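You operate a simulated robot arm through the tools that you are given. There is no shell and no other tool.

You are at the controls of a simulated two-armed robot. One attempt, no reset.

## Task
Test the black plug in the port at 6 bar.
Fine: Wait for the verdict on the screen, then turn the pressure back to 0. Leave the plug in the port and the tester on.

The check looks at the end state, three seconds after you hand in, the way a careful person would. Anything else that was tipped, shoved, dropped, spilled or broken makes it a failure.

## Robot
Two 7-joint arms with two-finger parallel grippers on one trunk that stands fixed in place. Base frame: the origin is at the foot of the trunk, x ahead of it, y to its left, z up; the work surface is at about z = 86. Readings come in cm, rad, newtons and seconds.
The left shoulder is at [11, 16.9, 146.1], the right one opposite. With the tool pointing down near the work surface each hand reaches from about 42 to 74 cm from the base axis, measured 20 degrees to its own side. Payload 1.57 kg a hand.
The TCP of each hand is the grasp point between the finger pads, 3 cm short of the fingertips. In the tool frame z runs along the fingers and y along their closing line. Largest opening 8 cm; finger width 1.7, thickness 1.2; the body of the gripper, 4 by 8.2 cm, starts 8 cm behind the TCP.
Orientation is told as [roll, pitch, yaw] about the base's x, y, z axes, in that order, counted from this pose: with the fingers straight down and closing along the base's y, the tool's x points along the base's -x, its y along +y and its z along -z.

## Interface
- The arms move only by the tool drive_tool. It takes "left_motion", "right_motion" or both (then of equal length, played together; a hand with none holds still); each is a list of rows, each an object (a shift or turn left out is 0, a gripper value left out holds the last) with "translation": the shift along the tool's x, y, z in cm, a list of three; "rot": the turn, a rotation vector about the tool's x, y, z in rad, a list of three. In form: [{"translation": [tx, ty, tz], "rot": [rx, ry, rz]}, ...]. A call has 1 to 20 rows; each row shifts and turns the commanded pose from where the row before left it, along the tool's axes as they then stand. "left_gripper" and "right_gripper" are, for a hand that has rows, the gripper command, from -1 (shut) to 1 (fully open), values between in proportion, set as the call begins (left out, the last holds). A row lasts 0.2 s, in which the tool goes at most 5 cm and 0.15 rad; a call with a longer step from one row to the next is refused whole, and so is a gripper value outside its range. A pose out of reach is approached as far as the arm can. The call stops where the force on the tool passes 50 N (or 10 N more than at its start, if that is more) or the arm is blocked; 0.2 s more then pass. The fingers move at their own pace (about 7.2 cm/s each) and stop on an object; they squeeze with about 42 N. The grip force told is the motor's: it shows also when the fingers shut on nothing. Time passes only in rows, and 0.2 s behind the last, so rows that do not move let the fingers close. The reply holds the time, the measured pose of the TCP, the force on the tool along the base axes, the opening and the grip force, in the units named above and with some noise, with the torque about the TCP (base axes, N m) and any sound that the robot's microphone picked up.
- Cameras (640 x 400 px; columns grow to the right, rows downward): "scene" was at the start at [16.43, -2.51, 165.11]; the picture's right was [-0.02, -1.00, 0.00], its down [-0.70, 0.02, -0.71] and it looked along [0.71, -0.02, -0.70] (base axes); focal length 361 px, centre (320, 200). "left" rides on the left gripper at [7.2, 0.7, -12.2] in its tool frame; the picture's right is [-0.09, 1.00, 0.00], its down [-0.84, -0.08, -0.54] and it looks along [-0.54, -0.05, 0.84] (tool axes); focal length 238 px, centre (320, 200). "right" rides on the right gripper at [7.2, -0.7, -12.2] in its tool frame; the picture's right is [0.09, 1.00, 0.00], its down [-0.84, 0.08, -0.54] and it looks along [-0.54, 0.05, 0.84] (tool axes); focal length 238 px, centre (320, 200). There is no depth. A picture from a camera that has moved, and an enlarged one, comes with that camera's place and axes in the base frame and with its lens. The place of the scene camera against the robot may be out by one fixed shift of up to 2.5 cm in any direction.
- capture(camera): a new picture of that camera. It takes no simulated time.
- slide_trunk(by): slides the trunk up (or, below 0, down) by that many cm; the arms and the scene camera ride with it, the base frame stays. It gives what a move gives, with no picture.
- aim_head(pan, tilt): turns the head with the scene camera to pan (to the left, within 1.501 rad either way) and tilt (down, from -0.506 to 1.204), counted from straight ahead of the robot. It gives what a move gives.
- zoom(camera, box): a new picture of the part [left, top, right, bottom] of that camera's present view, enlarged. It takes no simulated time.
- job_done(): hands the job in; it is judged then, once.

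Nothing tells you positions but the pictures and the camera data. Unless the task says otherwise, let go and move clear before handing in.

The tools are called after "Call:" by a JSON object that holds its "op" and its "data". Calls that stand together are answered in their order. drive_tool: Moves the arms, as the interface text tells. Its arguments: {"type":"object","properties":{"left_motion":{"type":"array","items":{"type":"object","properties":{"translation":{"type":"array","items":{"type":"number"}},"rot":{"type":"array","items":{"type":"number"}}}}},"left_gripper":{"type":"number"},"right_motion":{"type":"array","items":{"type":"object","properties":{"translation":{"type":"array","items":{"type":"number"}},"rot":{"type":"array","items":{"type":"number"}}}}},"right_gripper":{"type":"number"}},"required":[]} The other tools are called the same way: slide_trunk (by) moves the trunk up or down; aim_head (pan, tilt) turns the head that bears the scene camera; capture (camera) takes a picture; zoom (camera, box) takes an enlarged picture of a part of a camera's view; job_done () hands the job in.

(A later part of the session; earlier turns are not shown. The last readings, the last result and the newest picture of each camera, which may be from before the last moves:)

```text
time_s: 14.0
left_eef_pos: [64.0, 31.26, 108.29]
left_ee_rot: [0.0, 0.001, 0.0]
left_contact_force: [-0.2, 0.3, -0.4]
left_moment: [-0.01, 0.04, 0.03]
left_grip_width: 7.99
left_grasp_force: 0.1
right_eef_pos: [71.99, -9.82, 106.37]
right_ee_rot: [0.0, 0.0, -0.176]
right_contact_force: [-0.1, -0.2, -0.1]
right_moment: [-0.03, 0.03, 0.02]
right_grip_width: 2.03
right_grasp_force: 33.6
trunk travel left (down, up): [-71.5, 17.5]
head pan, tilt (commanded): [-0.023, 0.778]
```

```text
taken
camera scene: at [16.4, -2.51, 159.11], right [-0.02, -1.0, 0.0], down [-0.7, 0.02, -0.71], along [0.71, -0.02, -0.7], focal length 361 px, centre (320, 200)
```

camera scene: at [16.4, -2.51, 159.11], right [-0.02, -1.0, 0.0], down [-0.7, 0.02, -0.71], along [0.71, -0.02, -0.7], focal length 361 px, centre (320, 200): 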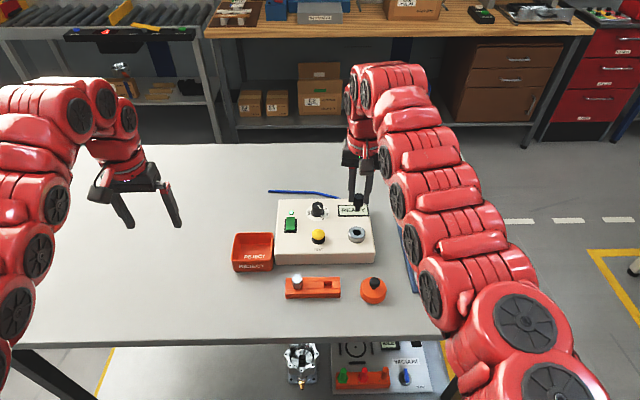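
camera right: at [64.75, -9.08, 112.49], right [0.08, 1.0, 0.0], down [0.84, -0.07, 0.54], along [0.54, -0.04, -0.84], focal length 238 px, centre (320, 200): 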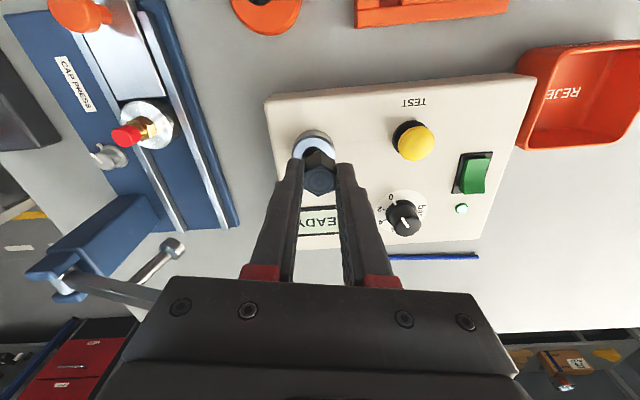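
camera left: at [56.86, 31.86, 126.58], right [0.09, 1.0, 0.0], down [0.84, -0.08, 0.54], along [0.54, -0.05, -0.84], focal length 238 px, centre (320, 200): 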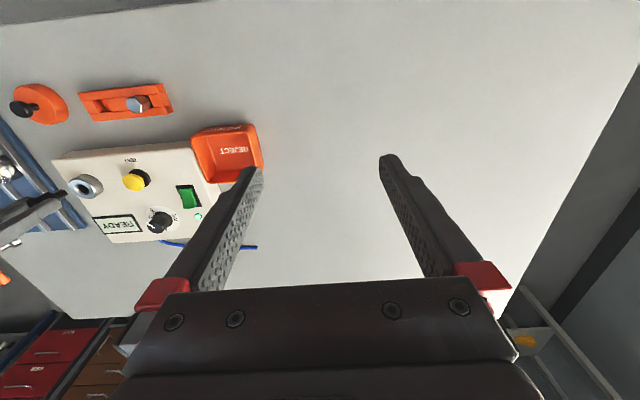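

Call:
{"op": "slide_trunk", "data": {"by": -6}}

Call:
{"op": "drive_tool", "data": {"right_motion": [{"translation": [-0.6, -0.2, 0]}, {"translation": [-0.65, -0.3, 0]}]}}

Call:
{"op": "capture", "data": {"camera": "right"}}

Call:
{"op": "capture", "data": {"camera": "left"}}

Call:
{"op": "capture", "data": {"camera": "scene"}}

```text
time_s: 15.0
left_eef_pos: [63.9, 31.25, 102.26]
left_ee_rot: [0.0, 0.0, 0.0]
left_contact_force: [0.5, -0.6, 0.4]
left_moment: [0.02, -0.02, -0.01]
left_grip_width: 7.98
left_grasp_force: 0.1
right_eef_pos: [72.0, -9.78, 100.24]
right_ee_rot: [0.0, -0.001, -0.176]
right_contact_force: [0.7, 0.4, -0.6]
right_moment: [0.03, 0.0, 0.02]
right_grip_width: 2.0
right_grasp_force: 34.1
trunk travel left (down, up): [-65.5, 23.5]
head pan, tilt (commanded): [-0.023, 0.778]
```

```text
time_s: 15.6
left_eef_pos: [63.97, 31.13, 102.37]
left_ee_rot: [0.0, 0.0, 0.0]
left_contact_force: [0.1, -0.3, 0.3]
left_moment: [0.05, 0.0, -0.02]
left_grip_width: 8.01
left_grasp_force: 0.0
right_eef_pos: [72.36, -10.18, 100.2]
right_ee_rot: [0.003, 0.0, -0.176]
right_contact_force: [-0.2, 0.0, -0.7]
right_moment: [0.01, -0.01, 0.0]
right_grip_width: 2.03
right_grasp_force: 33.6
right hand out of reach, approached as far as the arm can: row 2
trunk travel left (down, up): [-65.5, 23.5]
head pan, tilt (commanded): [-0.023, 0.778]
```

```text
taken
camera right: at [65.26, -9.54, 112.43], right [0.08, 1.0, 0.0], down [0.84, -0.07, 0.54], along [0.54, -0.04, -0.84], focal length 238 px, centre (320, 200)
```

right: 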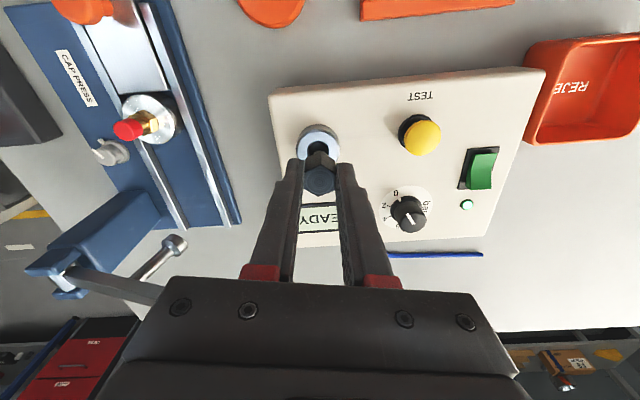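

```text
taken
camera left: at [56.83, 31.78, 114.62], right [0.09, 1.0, 0.0], down [0.84, -0.08, 0.54], along [0.54, -0.05, -0.84], focal length 238 px, centre (320, 200)
```

left: 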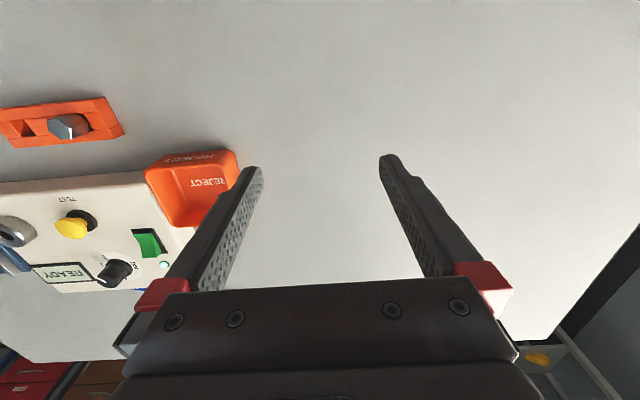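

```text
taken
camera scene: at [16.42, -2.62, 153.11], right [-0.02, -1.0, 0.0], down [-0.7, 0.02, -0.71], along [0.71, -0.02, -0.7], focal length 361 px, centre (320, 200)
```

scene: 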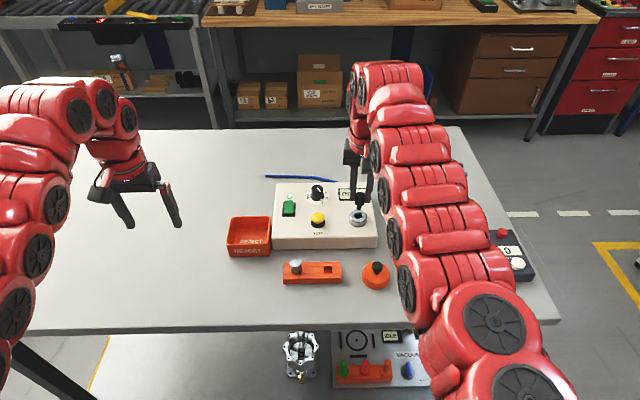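

The arm is about 1 cm short of the port with the hand exactly vertical. A small forward tilt (about 3.5°) gives the needed reach; let me zoom for the port's precise place from here first.

Call:
{"op": "zoom", "data": {"camera": "right", "box": [280, 110, 360, 210]}}

Call:
{"op": "zoom", "data": {"camera": "scene", "box": [330, 180, 390, 240]}}

Call:
{"op": "zoom", "data": {"camera": "right", "box": [370, 100, 510, 250]}}

```text
4.00 times, centred on (320, 160) of right
camera zoom: at [65.26, -9.54, 112.43], right [0.08, 1.0, 0.0], down [0.84, -0.07, 0.54], along [0.54, -0.04, -0.84], focal length 953 px, centre (320, 360)
```

zoom: 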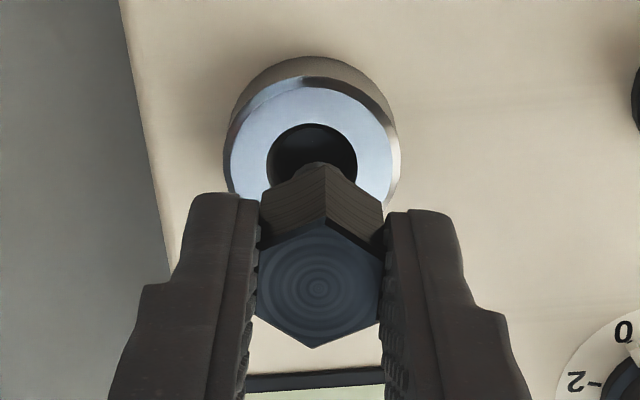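

```text
6.67 times, centred on (360, 210) of scene
camera zoom: at [16.42, -2.62, 153.11], right [-0.02, -1.0, 0.0], down [-0.7, 0.02, -0.71], along [0.71, -0.02, -0.7], focal length 2405 px, centre (53, 133)
```

zoom: 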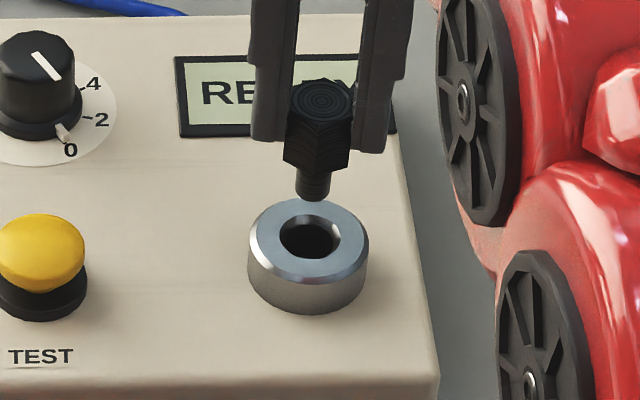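

```text
2.67 times, centred on (440, 175) of right
camera zoom: at [65.26, -9.54, 112.43], right [0.08, 1.0, 0.0], down [0.84, -0.07, 0.54], along [0.54, -0.04, -0.84], focal length 636 px, centre (0, 267)
```

zoom: 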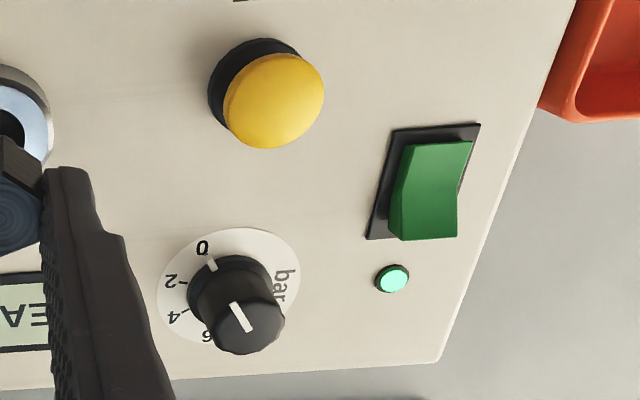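

Call:
{"op": "drive_tool", "data": {"right_motion": [{"rot": [0, -0.035, 0]}, {"translation": [-0.8, -0.1, 1.0]}, {"translation": [0, 0, 1.0]}]}}

Call:
{"op": "capture", "data": {"camera": "right"}}

Call:
{"op": "zoom", "data": {"camera": "scene", "box": [330, 180, 390, 240]}}

Call:
{"op": "zoom", "data": {"camera": "right", "box": [280, 110, 360, 210]}}

```text
time_s: 16.4
left_eef_pos: [63.85, 31.32, 102.25]
left_ee_rot: [-0.001, -0.001, 0.0]
left_contact_force: [0.8, -0.2, -0.1]
left_moment: [0.01, -0.02, 0.0]
left_grip_width: 8.01
left_grasp_force: 0.0
right_eef_pos: [73.41, -10.35, 98.22]
right_ee_rot: [0.002, -0.037, -0.177]
right_contact_force: [0.1, -0.4, -0.7]
right_moment: [0.01, 0.02, -0.01]
right_grip_width: 2.01
right_grasp_force: 34.3
trunk travel left (down, up): [-65.5, 23.5]
head pan, tilt (commanded): [-0.023, 0.778]
```

```text
taken
camera right: at [65.79, -9.62, 110.18], right [0.08, 1.0, 0.0], down [0.82, -0.07, 0.57], along [0.57, -0.05, -0.82], focal length 238 px, centre (320, 200)
```

right: 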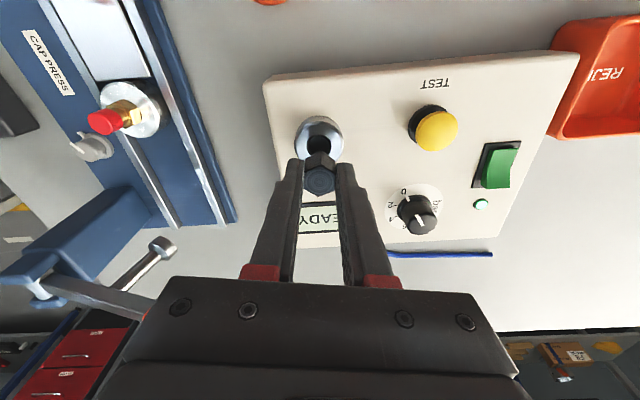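

```text
6.67 times, centred on (360, 210) of scene
camera zoom: at [16.46, -2.5, 153.1], right [-0.02, -1.0, 0.0], down [-0.7, 0.02, -0.71], along [0.71, -0.02, -0.7], focal length 2405 px, centre (53, 133)
```

zoom: 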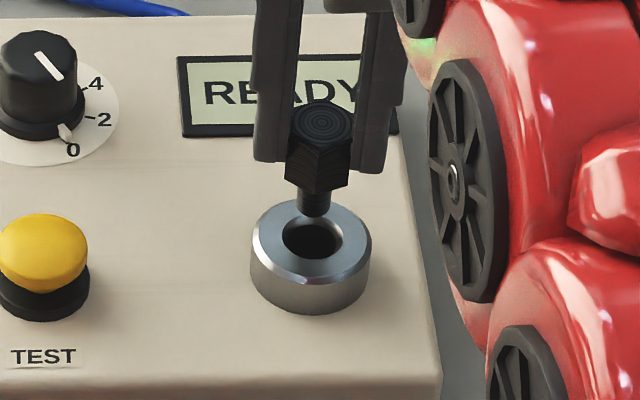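

```text
4.00 times, centred on (320, 160) of right
camera zoom: at [65.79, -9.62, 110.18], right [0.08, 1.0, 0.0], down [0.82, -0.07, 0.57], along [0.57, -0.05, -0.82], focal length 953 px, centre (320, 360)
```

zoom: 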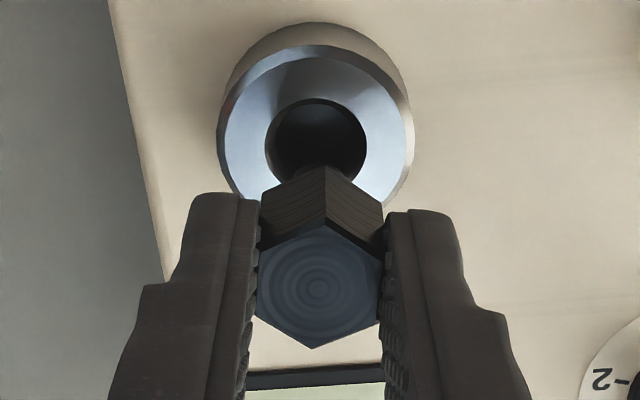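

The port centre computes to (73.42, -10.38) and the plug's tip is within ~0.2 cm of it. I'll descend to just above the bore and check.

Call:
{"op": "drive_tool", "data": {"right_motion": [{"translation": [0.05, -0.04, 0.8]}, {"translation": [0.05, 0, 0.8]}]}}

Call:
{"op": "zoom", "data": {"camera": "scene", "box": [330, 180, 390, 240]}}

Call:
{"op": "zoom", "data": {"camera": "right", "box": [280, 110, 360, 210]}}

```text
time_s: 17.0
left_eef_pos: [63.71, 31.23, 102.38]
left_ee_rot: [0.0, -0.002, 0.001]
left_contact_force: [0.2, 0.5, -0.2]
left_moment: [0.01, -0.01, 0.03]
left_grip_width: 8.04
left_grasp_force: 0.1
right_eef_pos: [73.28, -10.58, 97.05]
right_ee_rot: [0.002, -0.042, -0.176]
right_contact_force: [1.7, -0.4, 12.4]
right_moment: [-0.01, -0.26, -0.01]
right_grip_width: 2.0
right_grasp_force: 33.2
trunk travel left (down, up): [-65.5, 23.5]
head pan, tilt (commanded): [-0.023, 0.778]
```

```text
6.67 times, centred on (360, 210) of scene
camera zoom: at [16.22, -2.49, 153.16], right [-0.02, -1.0, 0.0], down [-0.7, 0.02, -0.71], along [0.71, -0.02, -0.7], focal length 2405 px, centre (53, 133)
```

zoom: 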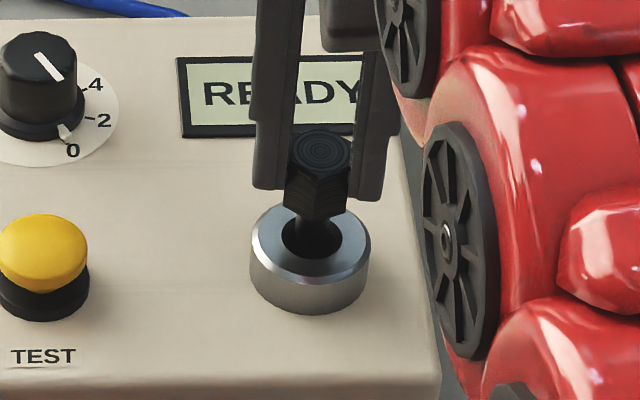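

```text
4.00 times, centred on (320, 160) of right
camera zoom: at [65.59, -9.67, 108.91], right [0.08, 1.0, 0.0], down [0.81, -0.07, 0.58], along [0.57, -0.05, -0.82], focal length 953 px, centre (320, 360)
```

zoom: 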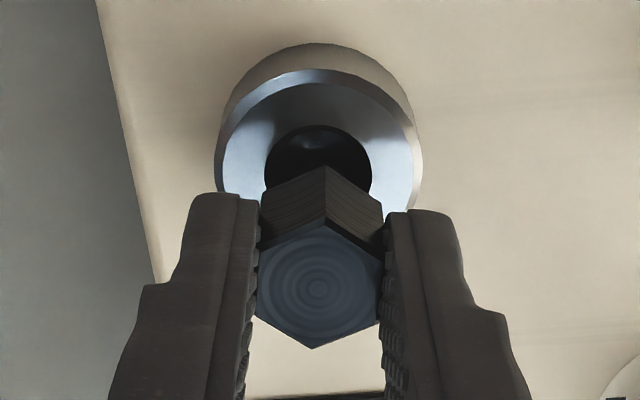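

Call:
{"op": "zoom", "data": {"camera": "scene", "box": [348, 198, 372, 218]}}

Call:
{"op": "capture", "data": {"camera": "right"}}

Call:
{"op": "zoom", "data": {"camera": "right", "box": [300, 130, 342, 160]}}

Call:
{"op": "capture", "data": {"camera": "scene"}}

```text
16.00 times, centred on (360, 208) of scene
camera zoom: at [16.22, -2.49, 153.16], right [-0.02, -1.0, 0.0], down [-0.7, 0.02, -0.71], along [0.71, -0.02, -0.7], focal length 5772 px, centre (-320, 72)
```

zoom: 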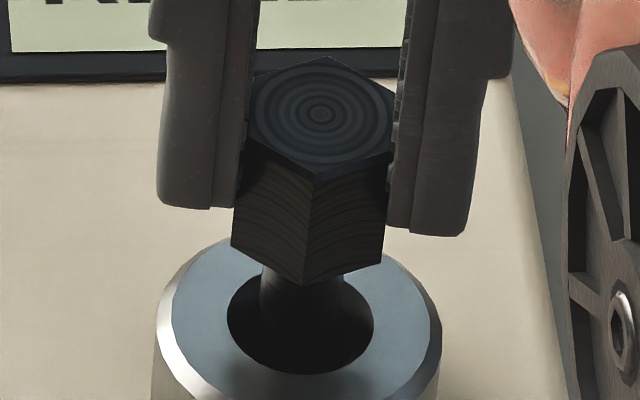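

```text
taken
camera right: at [65.59, -9.67, 108.91], right [0.08, 1.0, 0.0], down [0.81, -0.07, 0.58], along [0.57, -0.05, -0.82], focal length 238 px, centre (320, 200)
```

right: 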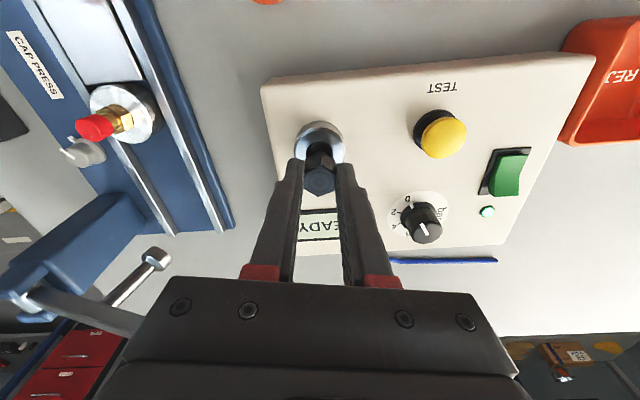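

```text
13.33 times, centred on (321, 145) of right
camera zoom: at [65.59, -9.67, 108.91], right [0.08, 1.0, 0.0], down [0.81, -0.07, 0.58], along [0.57, -0.05, -0.82], focal length 3178 px, centre (307, 933)
```

zoom: 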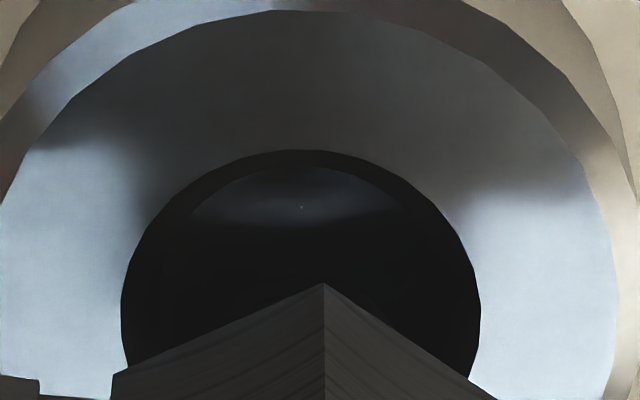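

```text
taken
camera scene: at [16.22, -2.49, 153.16], right [-0.02, -1.0, 0.0], down [-0.7, 0.02, -0.71], along [0.71, -0.02, -0.7], focal length 361 px, centre (320, 200)
```

scene: 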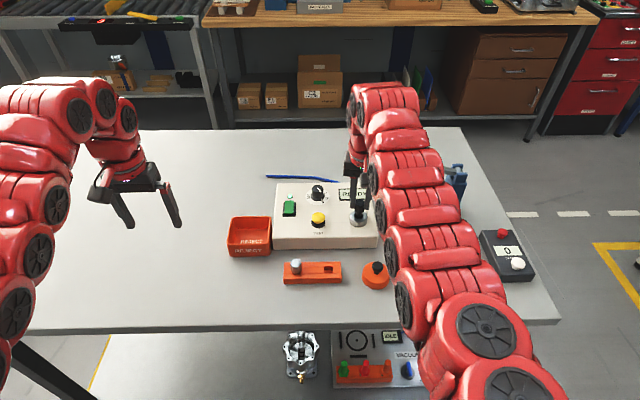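

Contact of ~12 N at the bore's lip: the shank tip is in the chamfer, slightly toward the robot from centre. I'll nudge it forward 0.1 cm and press down gently.

Call:
{"op": "drive_tool", "data": {"right_motion": [{"translation": [-0.12, 0, 0]}, {"translation": [0, 0, 0.25]}, {"translation": [0, 0, 0]}]}}

Call:
{"op": "zoom", "data": {"camera": "scene", "box": [348, 198, 372, 218]}}

```text
time_s: 17.8
left_eef_pos: [63.76, 31.32, 102.38]
left_ee_rot: [0.0, -0.002, 0.001]
left_contact_force: [0.3, 0.5, -1.2]
left_moment: [-0.04, 0.0, 0.02]
left_grip_width: 7.97
left_grasp_force: 0.1
right_eef_pos: [73.26, -10.54, 96.66]
right_ee_rot: [0.002, -0.038, -0.176]
right_contact_force: [1.4, 0.4, 23.5]
right_moment: [0.02, -0.28, 0.0]
right_grip_width: 2.01
right_grasp_force: 33.6
trunk travel left (down, up): [-65.5, 23.5]
head pan, tilt (commanded): [-0.023, 0.778]
```

```text
16.00 times, centred on (360, 208) of scene
camera zoom: at [16.08, -2.46, 153.16], right [-0.02, -1.0, 0.0], down [-0.7, 0.01, -0.71], along [0.71, -0.02, -0.7], focal length 5772 px, centre (-320, 72)
```

zoom: 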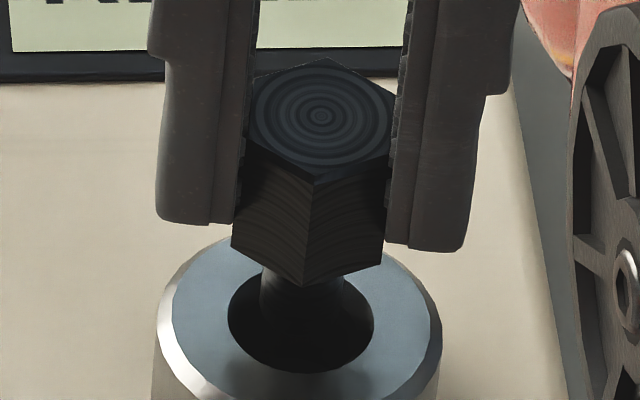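

The plug is slipping up in the fingers rather than going in, and the torque suggests the tip's far edge is on the rim. I'll back off and bring the left hand's camera round to get a side view.

Call:
{"op": "drive_tool", "data": {"right_motion": [{"translation": [0, 0, -0.5]}, {"translation": [0, 0, -0.5]}, {"translation": [0, 0, -0.5]}]}}

Call:
{"op": "drive_tool", "data": {"left_motion": [{"translation": [-0.5, 0, 0], "rot": [0, 0, 0.143]}, {"rot": [0, 0, 0.143]}, {"rot": [0, 0, 0.143]}, {"rot": [0, 0, 0.143]}, {"rot": [0, 0, 0.143]}, {"rot": [0, 0, 0.143]}, {"rot": [0, 0, 0.143]}, {"rot": [0, 0, 0.143]}, {"rot": [0, 0, 0.143]}, {"rot": [0, 0, 0.143]}, {"rot": [0, 0, 0.143]}]}}

Call:
{"op": "capture", "data": {"camera": "left"}}

```text
time_s: 18.6
left_eef_pos: [63.88, 31.3, 102.22]
left_ee_rot: [0.001, 0.001, 0.001]
left_contact_force: [-0.1, -0.6, -0.2]
left_moment: [0.03, -0.01, -0.01]
left_grip_width: 8.03
left_grasp_force: 0.2
right_eef_pos: [73.37, -10.4, 97.79]
right_ee_rot: [0.001, -0.033, -0.176]
right_contact_force: [-0.2, 0.2, -0.6]
right_moment: [0.03, 0.01, 0.0]
right_grip_width: 1.99
right_grasp_force: 33.6
trunk travel left (down, up): [-65.5, 23.5]
head pan, tilt (commanded): [-0.023, 0.778]
```

```text
time_s: 21.0
left_eef_pos: [64.47, 31.26, 102.18]
left_ee_rot: [-0.001, 0.001, -1.575]
left_contact_force: [-0.4, -0.2, 0.3]
left_moment: [0.01, 0.02, 0.01]
left_grip_width: 8.0
left_grasp_force: 0.0
right_eef_pos: [73.3, -10.35, 97.83]
right_ee_rot: [0.0, -0.036, -0.177]
right_contact_force: [-0.8, 0.0, -1.4]
right_moment: [-0.01, 0.02, -0.02]
right_grip_width: 2.01
right_grasp_force: 34.0
trunk travel left (down, up): [-65.5, 23.5]
head pan, tilt (commanded): [-0.023, 0.778]
```

```text
taken
camera left: at [65.25, 38.39, 114.54], right [1.0, -0.1, 0.0], down [-0.08, -0.84, 0.54], along [-0.05, -0.54, -0.84], focal length 238 px, centre (320, 200)
```

left: 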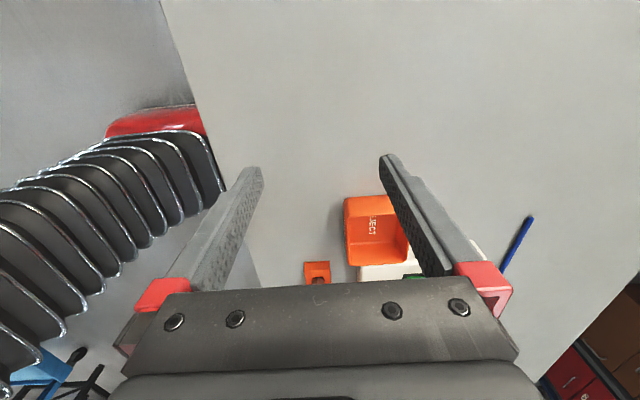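

The view past this gripper is blocked, so I'll tilt the left hand's fingers toward -y (about 34°) and move it closer, so its camera looks at the port from the side.

Call:
{"op": "drive_tool", "data": {"left_motion": [{"rot": [0, -0.15, 0]}, {"rot": [0, -0.15, 0]}, {"rot": [0, -0.15, 0]}, {"rot": [0, -0.15, 0]}]}}

Call:
{"op": "drive_tool", "data": {"left_motion": [{"translation": [-2.45, 0.42, 1.52]}, {"translation": [-2.45, 0.42, 1.52]}, {"translation": [-2.45, 0.42, 1.52]}, {"translation": [-2.45, 0.42, 1.52]}, {"translation": [-2.45, 0.42, 1.52]}]}}

Call:
{"op": "capture", "data": {"camera": "left"}}

Call:
{"op": "capture", "data": {"camera": "scene"}}

```text
time_s: 22.0
left_eef_pos: [64.44, 31.27, 102.23]
left_ee_rot: [-0.001, -0.602, -1.573]
left_contact_force: [-0.7, 0.0, -0.6]
left_moment: [0.0, 0.0, 0.0]
left_grip_width: 7.97
left_grasp_force: 0.1
right_eef_pos: [73.44, -10.25, 97.87]
right_ee_rot: [-0.001, -0.036, -0.176]
right_contact_force: [0.0, -0.5, -0.3]
right_moment: [0.0, -0.01, 0.0]
right_grip_width: 2.02
right_grasp_force: 33.3
trunk travel left (down, up): [-65.5, 23.5]
head pan, tilt (commanded): [-0.023, 0.778]
```

```text
time_s: 23.2
left_eef_pos: [66.49, 16.68, 102.89]
left_ee_rot: [0.0, -0.601, -1.571]
left_contact_force: [-0.6, -1.0, 0.8]
left_moment: [0.0, 0.04, -0.02]
left_grip_width: 7.99
left_grasp_force: 0.1
right_eef_pos: [73.51, -10.45, 97.75]
right_ee_rot: [0.002, -0.035, -0.176]
right_contact_force: [-0.3, -0.1, -0.7]
right_moment: [0.0, 0.0, -0.03]
right_grip_width: 1.98
right_grasp_force: 33.4
trunk travel left (down, up): [-65.5, 23.5]
head pan, tilt (commanded): [-0.023, 0.778]
```

```text
taken
camera left: at [67.29, 29.5, 109.07], right [1.0, -0.08, 0.05], down [-0.08, -0.39, 0.92], along [-0.05, -0.92, -0.39], focal length 238 px, centre (320, 200)
```

left: 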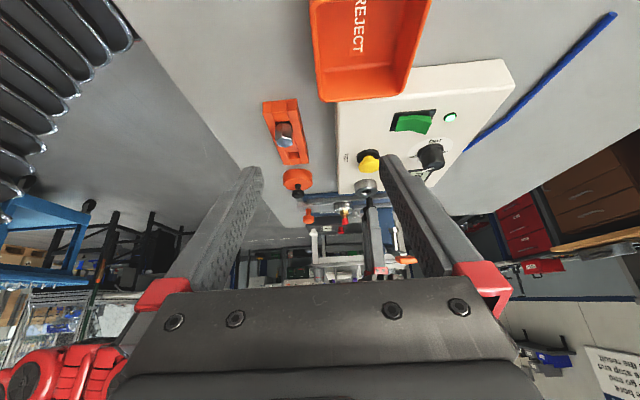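

```text
taken
camera scene: at [16.47, -2.61, 153.1], right [-0.02, -1.0, 0.0], down [-0.7, 0.02, -0.71], along [0.71, -0.01, -0.7], focal length 361 px, centre (320, 200)
```

scene: 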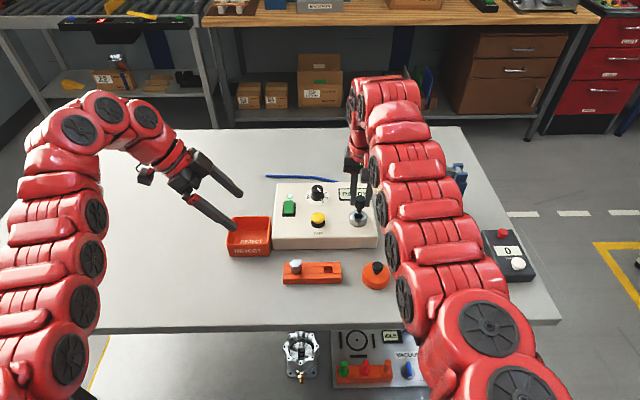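

Call:
{"op": "zoom", "data": {"camera": "left", "box": [345, 170, 395, 220]}}

Call:
{"op": "zoom", "data": {"camera": "left", "box": [357, 175, 381, 203]}}

```text
8.00 times, centred on (370, 195) of left
camera zoom: at [67.29, 29.5, 109.07], right [1.0, -0.08, 0.05], down [-0.08, -0.39, 0.92], along [-0.05, -0.92, -0.39], focal length 1907 px, centre (-80, 240)
```

zoom: 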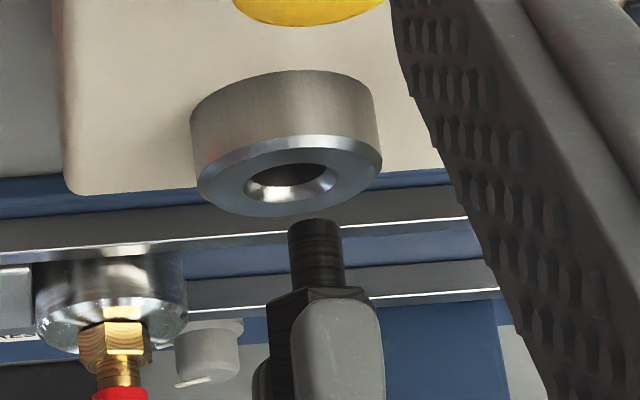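

```text
14.29 times, centred on (369, 189) of left
camera zoom: at [67.29, 29.5, 109.07], right [1.0, -0.08, 0.05], down [-0.08, -0.39, 0.92], along [-0.05, -0.92, -0.39], focal length 3405 px, centre (-380, 357)
```

zoom: 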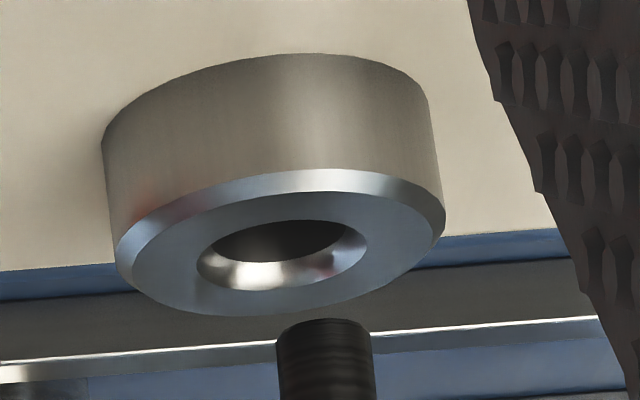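

The side view shows the shank tip about 0.35 cm too far forward of the bore centre, agreeing with the torque. I'll shift it back by that and descend.

Call:
{"op": "drive_tool", "data": {"right_motion": [{"translation": [0.34, -0.06, 0]}, {"translation": [0.03, 0, 0.7]}, {"translation": [0, 0, 0]}]}}

Call:
{"op": "zoom", "data": {"camera": "left", "box": [345, 170, 395, 220]}}

Call:
{"op": "zoom", "data": {"camera": "scene", "box": [348, 195, 372, 215]}}

```text
time_s: 24.0
left_eef_pos: [66.32, 16.86, 103.01]
left_ee_rot: [0.0, -0.601, -1.573]
left_contact_force: [-0.5, 0.0, -0.1]
left_moment: [-0.01, 0.03, -0.01]
left_grip_width: 7.99
left_grasp_force: 0.1
right_eef_pos: [73.0, -10.39, 97.25]
right_ee_rot: [0.001, -0.035, -0.177]
right_contact_force: [0.2, 1.1, 0.1]
right_moment: [0.03, 0.01, 0.04]
right_grip_width: 2.02
right_grasp_force: 33.1
trunk travel left (down, up): [-65.5, 23.5]
head pan, tilt (commanded): [-0.023, 0.778]
```

```text
8.00 times, centred on (370, 195) of left
camera zoom: at [67.26, 29.57, 109.07], right [1.0, -0.08, 0.05], down [-0.08, -0.38, 0.92], along [-0.05, -0.92, -0.39], focal length 1907 px, centre (-80, 240)
```

zoom: 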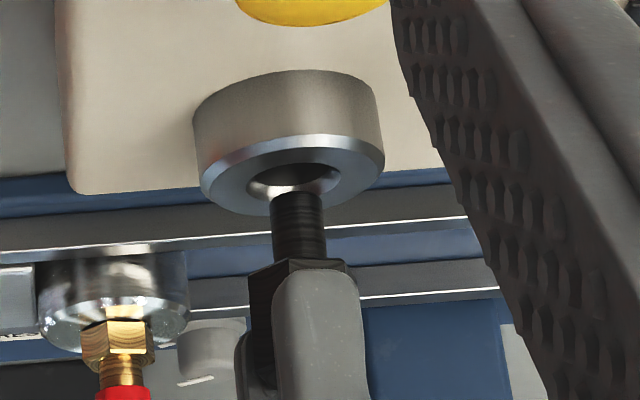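

```text
16.00 times, centred on (360, 205) of scene
camera zoom: at [16.42, -2.51, 153.11], right [-0.02, -1.0, 0.0], down [-0.7, 0.02, -0.71], along [0.71, -0.02, -0.7], focal length 5772 px, centre (-320, 120)
```

zoom: 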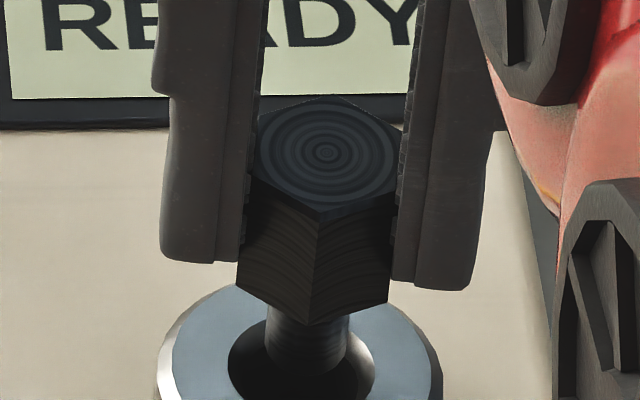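

Now aligned in both views. Descending into the bore.

Call:
{"op": "drive_tool", "data": {"right_motion": [{"translation": [0.03, 0, 0.4]}, {"translation": [0.02, 0, 0.4]}, {"translation": [0.01, 0, 0.3]}]}}

Call:
{"op": "zoom", "data": {"camera": "left", "box": [345, 170, 395, 220]}}

Call:
{"op": "zoom", "data": {"camera": "scene", "box": [348, 195, 372, 215]}}

```text
time_s: 24.8
left_eef_pos: [66.54, 16.72, 102.97]
left_ee_rot: [0.0, -0.598, -1.572]
left_contact_force: [0.1, 0.4, -0.3]
left_moment: [0.01, 0.02, 0.0]
left_grip_width: 7.99
left_grasp_force: 0.1
right_eef_pos: [73.01, -10.4, 96.17]
right_ee_rot: [-0.001, -0.034, -0.178]
right_contact_force: [-0.8, 0.5, -0.5]
right_moment: [0.01, 0.05, 0.02]
right_grip_width: 2.01
right_grasp_force: 34.3
trunk travel left (down, up): [-65.5, 23.5]
head pan, tilt (commanded): [-0.023, 0.778]
```

```text
8.00 times, centred on (370, 195) of left
camera zoom: at [67.28, 29.57, 109.05], right [1.0, -0.08, 0.05], down [-0.08, -0.38, 0.92], along [-0.05, -0.92, -0.39], focal length 1907 px, centre (-80, 240)
```

zoom: 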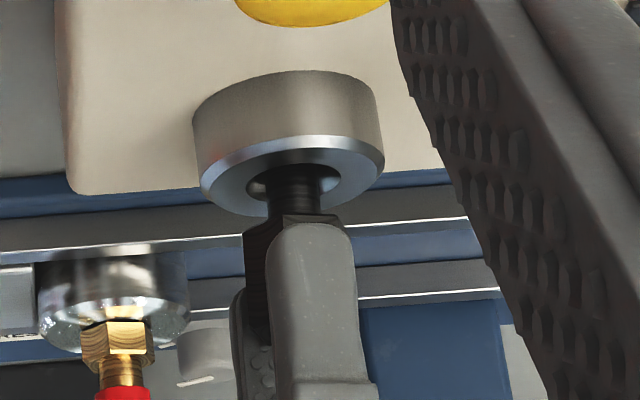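

```text
16.00 times, centred on (360, 205) of scene
camera zoom: at [16.44, -2.51, 153.11], right [-0.02, -1.0, 0.0], down [-0.7, 0.02, -0.71], along [0.71, -0.02, -0.7], focal length 5772 px, centre (-320, 120)
```

zoom: 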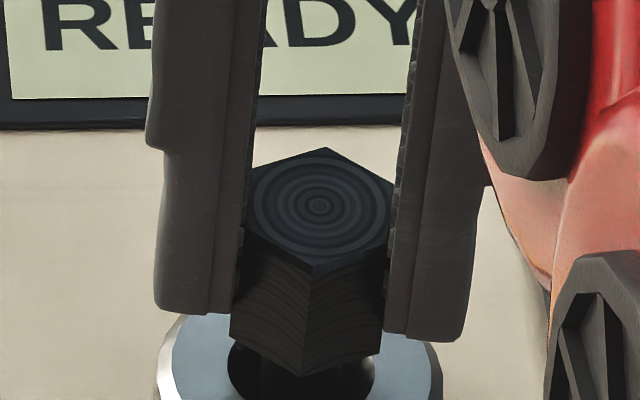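

Call:
{"op": "drive_tool", "data": {"right_motion": [{"translation": [0.015, 0, 0.4]}, {"translation": [0.015, 0, 0.4]}, {"translation": [0.01, 0, 0.3]}]}}

Call:
{"op": "zoom", "data": {"camera": "left", "box": [345, 170, 395, 220]}}

Call:
{"op": "zoom", "data": {"camera": "scene", "box": [348, 195, 372, 225]}}

```text
time_s: 25.6
left_eef_pos: [66.46, 16.78, 102.87]
left_ee_rot: [0.001, -0.601, -1.572]
left_contact_force: [-0.3, -0.5, 0.6]
left_moment: [-0.01, 0.03, 0.02]
left_grip_width: 7.99
left_grasp_force: 0.0
right_eef_pos: [72.98, -10.38, 95.05]
right_ee_rot: [0.002, -0.035, -0.177]
right_contact_force: [0.4, 0.3, -0.7]
right_moment: [0.0, 0.04, 0.01]
right_grip_width: 1.98
right_grasp_force: 34.1
trunk travel left (down, up): [-65.5, 23.5]
head pan, tilt (commanded): [-0.023, 0.778]
```

```text
8.00 times, centred on (370, 195) of left
camera zoom: at [67.28, 29.56, 109.06], right [1.0, -0.08, 0.05], down [-0.08, -0.38, 0.92], along [-0.05, -0.92, -0.39], focal length 1907 px, centre (-80, 240)
```

zoom: 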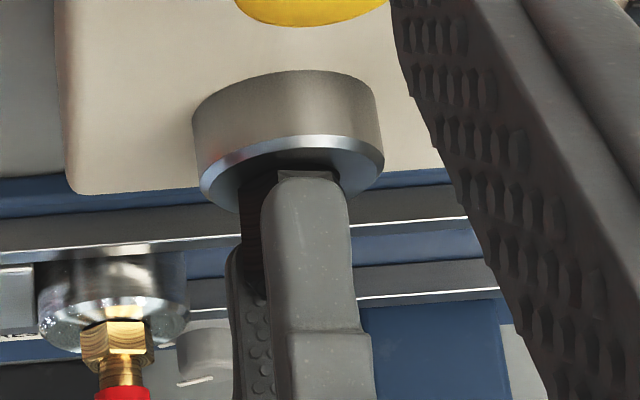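

```text
13.33 times, centred on (360, 210) of scene
camera zoom: at [16.44, -2.52, 153.11], right [-0.02, -1.0, 0.0], down [-0.7, 0.02, -0.71], along [0.71, -0.02, -0.7], focal length 4810 px, centre (-213, 67)
```

zoom: 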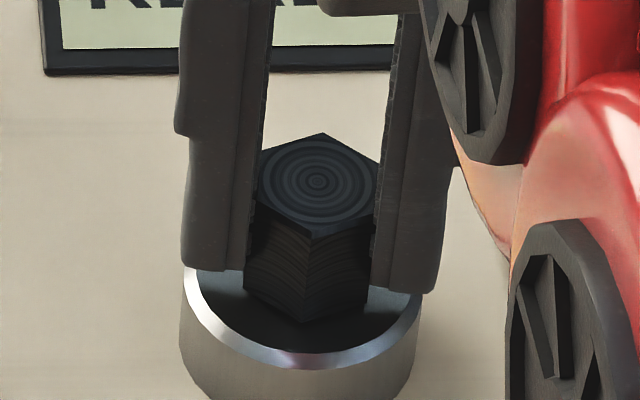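

Call:
{"op": "drive_tool", "data": {"right_motion": [{"translation": [0.01, 0, 0.25]}, {"translation": [0.01, 0, 0.2]}]}}

Call:
{"op": "zoom", "data": {"camera": "left", "box": [350, 175, 390, 210]}}

Call:
{"op": "zoom", "data": {"camera": "scene", "box": [348, 195, 372, 225]}}

```text
time_s: 26.2
left_eef_pos: [66.36, 16.8, 103.17]
left_ee_rot: [0.001, -0.6, -1.574]
left_contact_force: [-0.4, 0.5, -0.2]
left_moment: [0.03, 0.03, 0.01]
left_grip_width: 8.0
left_grasp_force: 0.0
right_eef_pos: [72.92, -10.48, 94.97]
right_ee_rot: [0.002, -0.043, -0.177]
right_contact_force: [5.5, -0.6, 23.2]
right_moment: [-0.01, -0.05, -0.01]
right_grip_width: 2.02
right_grasp_force: 33.6
trunk travel left (down, up): [-65.5, 23.5]
head pan, tilt (commanded): [-0.023, 0.778]
```

```text
11.43 times, centred on (370, 192) of left
camera zoom: at [67.09, 29.59, 109.23], right [1.0, -0.08, 0.05], down [-0.08, -0.38, 0.92], along [-0.05, -0.92, -0.39], focal length 2724 px, centre (-251, 286)
```

zoom: 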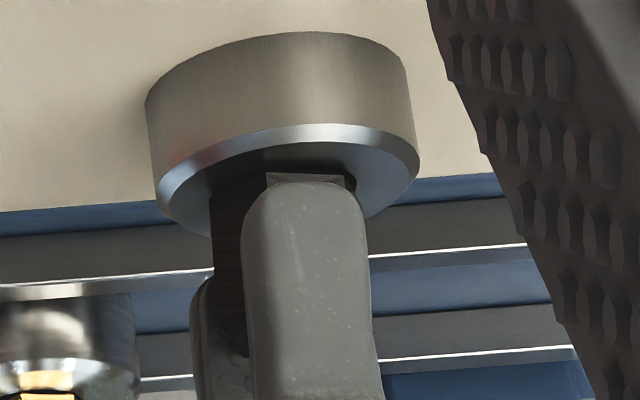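

```text
13.33 times, centred on (360, 210) of scene
camera zoom: at [16.17, -2.48, 153.18], right [-0.02, -1.0, 0.0], down [-0.7, 0.02, -0.71], along [0.71, -0.02, -0.7], focal length 4810 px, centre (-213, 67)
```

zoom: 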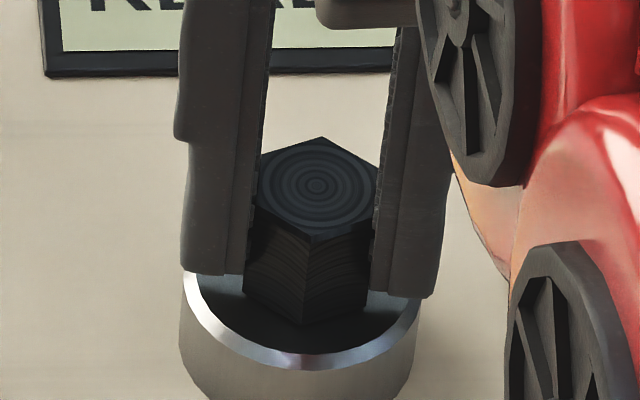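

The plug's head has come down on the port ring (hard stop, 23 N, head bottom level with the ring). I'll relax the push and open the fingers a little.

Call:
{"op": "drive_tool", "data": {"right_motion": [{"translation": [0, 0, -0.25]}, {"translation": [0, 0, 0]}]}}

Call:
{"op": "drive_tool", "data": {"right_motion": [{"translation": [0, 0, 0]}, {"translation": [0, 0, 0]}, {"translation": [0, 0, 0]}], "right_gripper": 0.0}}

Call:
{"op": "zoom", "data": {"camera": "left", "box": [350, 175, 390, 210]}}

Call:
{"op": "zoom", "data": {"camera": "scene", "box": [335, 180, 385, 225]}}

```text
time_s: 26.8
left_eef_pos: [66.42, 16.79, 103.0]
left_ee_rot: [0.0, -0.601, -1.573]
left_contact_force: [0.3, 0.4, -0.3]
left_moment: [-0.03, 0.02, -0.02]
left_grip_width: 8.03
left_grasp_force: 0.0
right_eef_pos: [72.92, -10.43, 94.92]
right_ee_rot: [-0.001, -0.036, -0.177]
right_contact_force: [4.5, -2.0, 16.7]
right_moment: [0.0, -0.06, 0.0]
right_grip_width: 2.0
right_grasp_force: 33.4
trunk travel left (down, up): [-65.5, 23.5]
head pan, tilt (commanded): [-0.023, 0.778]
```

```text
time_s: 27.6
left_eef_pos: [66.49, 16.77, 103.01]
left_ee_rot: [0.002, -0.601, -1.572]
left_contact_force: [-0.4, -0.2, -0.7]
left_moment: [0.01, 0.05, 0.02]
left_grip_width: 7.98
left_grasp_force: 0.0
right_eef_pos: [72.93, -10.57, 94.77]
right_ee_rot: [0.0, -0.035, -0.176]
right_contact_force: [0.6, -0.2, -0.5]
right_moment: [-0.04, -0.01, -0.01]
right_grip_width: 4.0
right_grasp_force: 0.0
trunk travel left (down, up): [-65.5, 23.5]
head pan, tilt (commanded): [-0.023, 0.778]
```

```text
11.43 times, centred on (370, 192) of left
camera zoom: at [67.29, 29.57, 109.05], right [1.0, -0.08, 0.05], down [-0.08, -0.38, 0.92], along [-0.05, -0.92, -0.39], focal length 2724 px, centre (-251, 286)
```

zoom: 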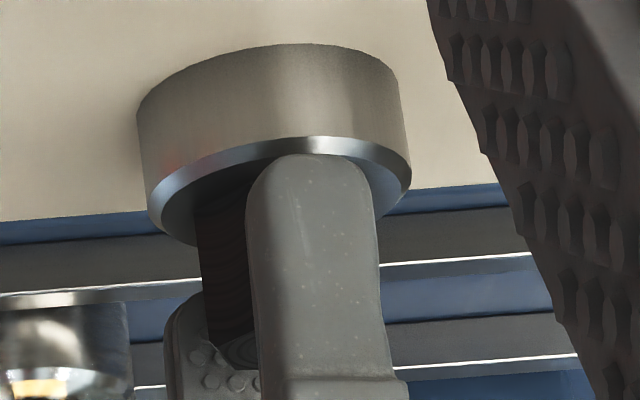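

```text
8.89 times, centred on (360, 202) of scene
camera zoom: at [16.46, -2.51, 153.1], right [-0.02, -1.0, 0.0], down [-0.7, 0.02, -0.71], along [0.71, -0.02, -0.7], focal length 3207 px, centre (-36, 178)
```

zoom: 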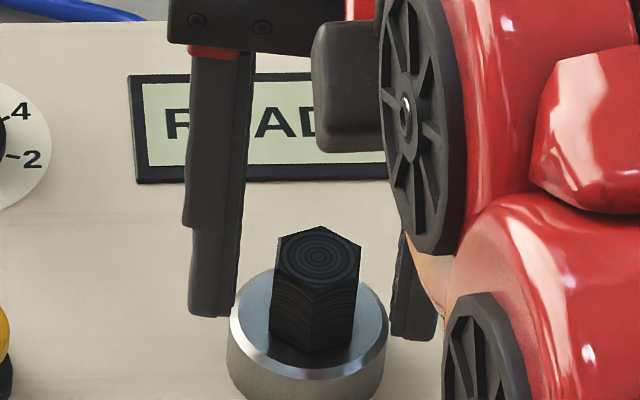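

The plug stays standing in the port. I'll raise the right hand clear and inspect.

Call:
{"op": "drive_tool", "data": {"right_motion": [{"translation": [0, 0, -1]}, {"translation": [0, 0, -2]}, {"translation": [0, 0, -3]}, {"translation": [0, 0, -3]}, {"translation": [0, 0, -3]}]}}

Call:
{"op": "zoom", "data": {"camera": "left", "box": [345, 165, 395, 215]}}

Call:
{"op": "zoom", "data": {"camera": "scene", "box": [265, 165, 385, 245]}}

Call:
{"op": "capture", "data": {"camera": "right"}}

```text
time_s: 28.8
left_eef_pos: [66.42, 16.87, 102.9]
left_ee_rot: [0.0, -0.601, -1.572]
left_contact_force: [-0.9, 0.0, 0.8]
left_moment: [-0.01, -0.02, 0.03]
left_grip_width: 8.02
left_grasp_force: 0.0
right_eef_pos: [72.5, -10.4, 106.85]
right_ee_rot: [0.0, -0.034, -0.177]
right_contact_force: [0.3, 0.0, -0.2]
right_moment: [0.0, 0.02, 0.0]
right_grip_width: 4.0
right_grasp_force: 0.0
trunk travel left (down, up): [-65.5, 23.5]
head pan, tilt (commanded): [-0.023, 0.778]
```

```text
8.00 times, centred on (370, 190) of left
camera zoom: at [67.2, 29.59, 109.11], right [1.0, -0.08, 0.05], down [-0.08, -0.38, 0.92], along [-0.05, -0.92, -0.39], focal length 1907 px, centre (-80, 280)
```

zoom: 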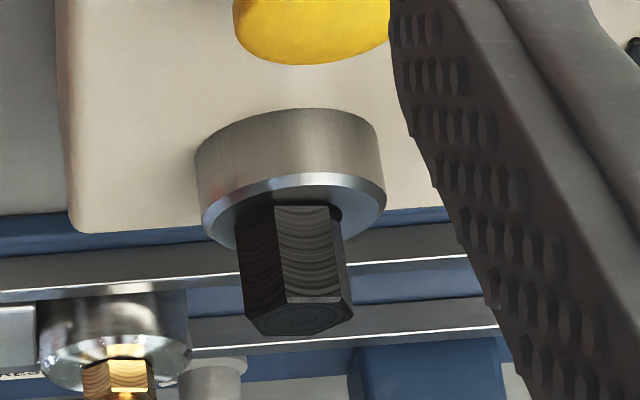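

```text
5.00 times, centred on (325, 205) of scene
camera zoom: at [16.34, -2.48, 153.12], right [-0.02, -1.0, 0.0], down [-0.7, 0.02, -0.71], along [0.71, -0.02, -0.7], focal length 1804 px, centre (295, 175)
```

zoom: 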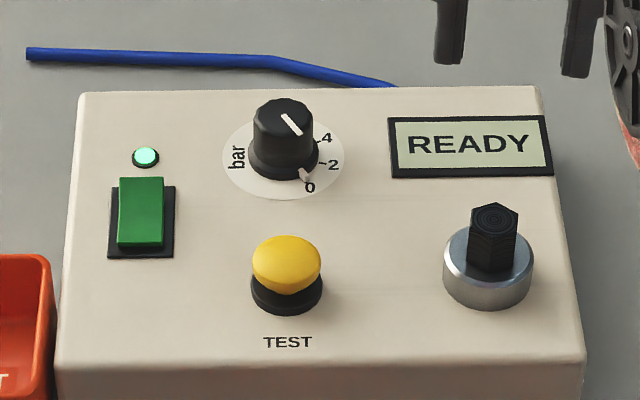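

```text
taken
camera right: at [64.81, -9.56, 118.78], right [0.08, 1.0, 0.0], down [0.82, -0.07, 0.57], along [0.57, -0.05, -0.82], focal length 238 px, centre (320, 200)
```

right: 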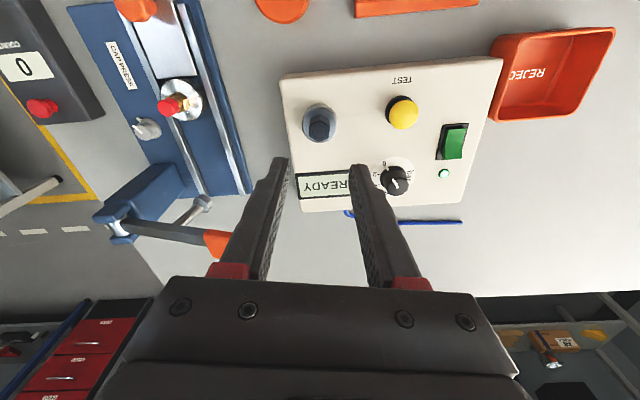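

The plug sits upright and flush in the port. Next is the pressure knob: let me measure it closely from the cameras.

Call:
{"op": "zoom", "data": {"camera": "right", "box": [365, 145, 429, 205]}}

Call:
{"op": "zoom", "data": {"camera": "left", "box": [390, 120, 470, 190]}}

Call:
{"op": "zoom", "data": {"camera": "scene", "box": [300, 178, 340, 208]}}

Call:
{"op": "zoom", "data": {"camera": "right", "box": [290, 60, 500, 230]}}

```text
6.67 times, centred on (397, 175) of right
camera zoom: at [64.81, -9.56, 118.78], right [0.08, 1.0, 0.0], down [0.82, -0.07, 0.57], along [0.57, -0.05, -0.82], focal length 1589 px, centre (-193, 367)
```

zoom: 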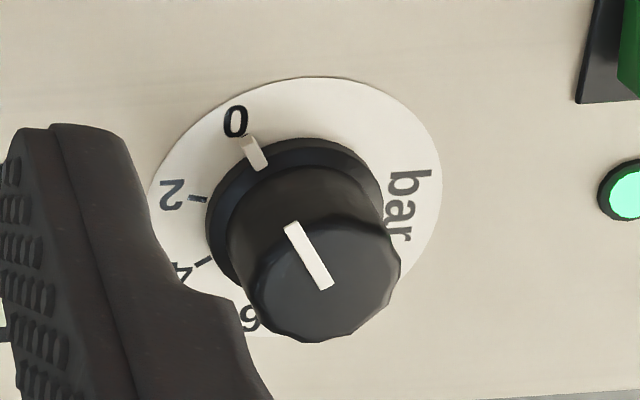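

```text
5.71 times, centred on (430, 155) of left
camera zoom: at [67.2, 29.59, 109.11], right [1.0, -0.08, 0.05], down [-0.08, -0.38, 0.92], along [-0.05, -0.92, -0.39], focal length 1362 px, centre (-309, 457)
```

zoom: 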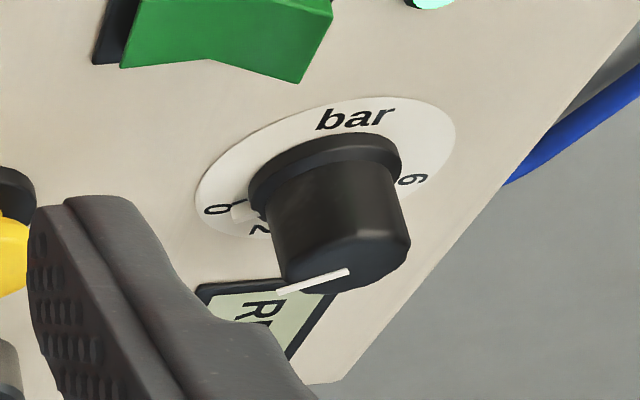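

```text
13.33 times, centred on (320, 193) of scene
camera zoom: at [16.34, -2.48, 153.12], right [-0.02, -1.0, 0.0], down [-0.7, 0.02, -0.71], along [0.71, -0.02, -0.7], focal length 4810 px, centre (320, 293)
```

zoom: 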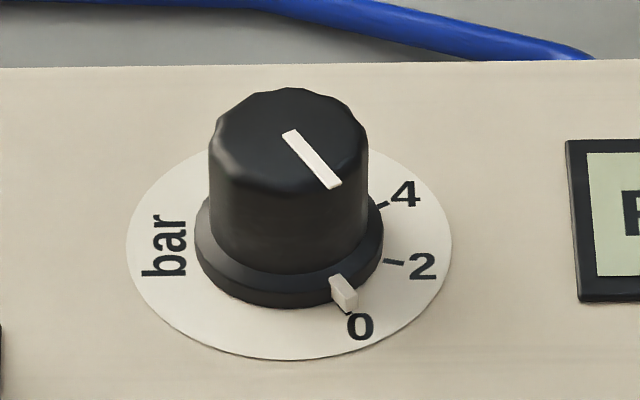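

```text
2.35 times, centred on (395, 145) of right
camera zoom: at [64.81, -9.56, 118.78], right [0.08, 1.0, 0.0], down [0.82, -0.07, 0.57], along [0.57, -0.05, -0.82], focal length 561 px, centre (144, 329)
```

zoom: 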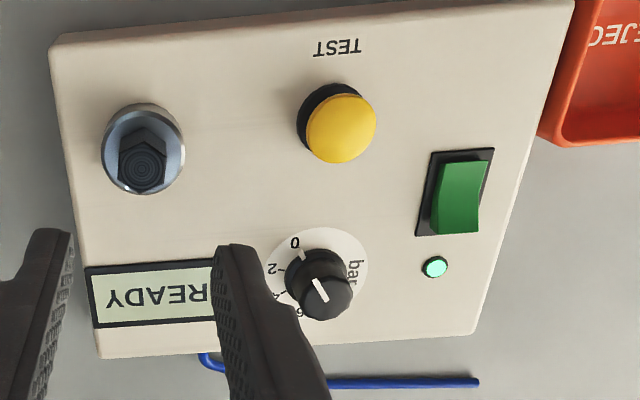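

The knob's cap axis is near (82.0, -0.95), top z≈92.4, diameter ≈2.9 cm; the marks run 0→2→4→6 counter-clockwise (seen from above), about 45° apart, so 6 bar is about +135° from now. It's beyond vertical reach, so I'll tilt the right hand forward ~26° and turn about the knob's vertical axis in two strokes; first the tilt, well clear.

Call:
{"op": "drive_tool", "data": {"right_motion": [{"translation": [0, 0, 0], "rot": [0, -0.14, 0]}, {"rot": [0, -0.14, 0]}, {"rot": [0, -0.135, 0]}, {"rot": [0.042, 0, 0.087]}, {"rot": [0.042, 0, 0.087]}], "right_gripper": 0.35}}

Call:
{"op": "capture", "data": {"camera": "scene"}}

```text
time_s: 30.0
left_eef_pos: [66.47, 16.71, 102.96]
left_ee_rot: [-0.001, -0.601, -1.571]
left_contact_force: [-0.1, 0.3, -0.4]
left_moment: [-0.03, 0.06, 0.0]
left_grip_width: 7.97
left_grasp_force: 0.0
right_eef_pos: [72.43, -10.32, 106.81]
right_ee_rot: [-0.001, -0.449, -0.373]
right_contact_force: [-0.3, 0.1, 0.6]
right_moment: [0.01, 0.02, -0.06]
right_grip_width: 5.42
right_grasp_force: 0.0
right hand out of reach, approached as far as the arm can: row 3
trunk travel left (down, up): [-65.5, 23.5]
head pan, tilt (commanded): [-0.023, 0.778]
```

```text
taken
camera scene: at [16.4, -2.46, 153.12], right [-0.02, -1.0, 0.0], down [-0.7, 0.02, -0.71], along [0.71, -0.02, -0.7], focal length 361 px, centre (320, 200)
```

scene: 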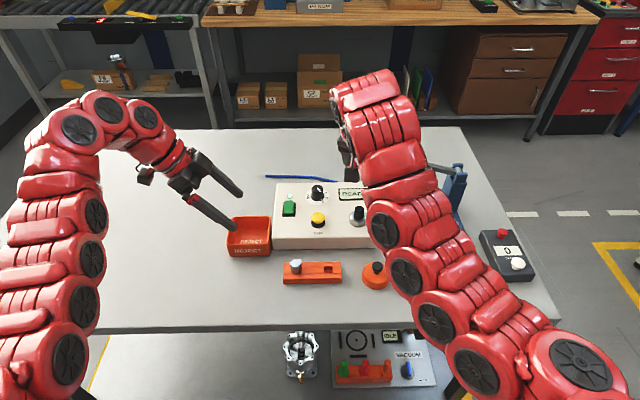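

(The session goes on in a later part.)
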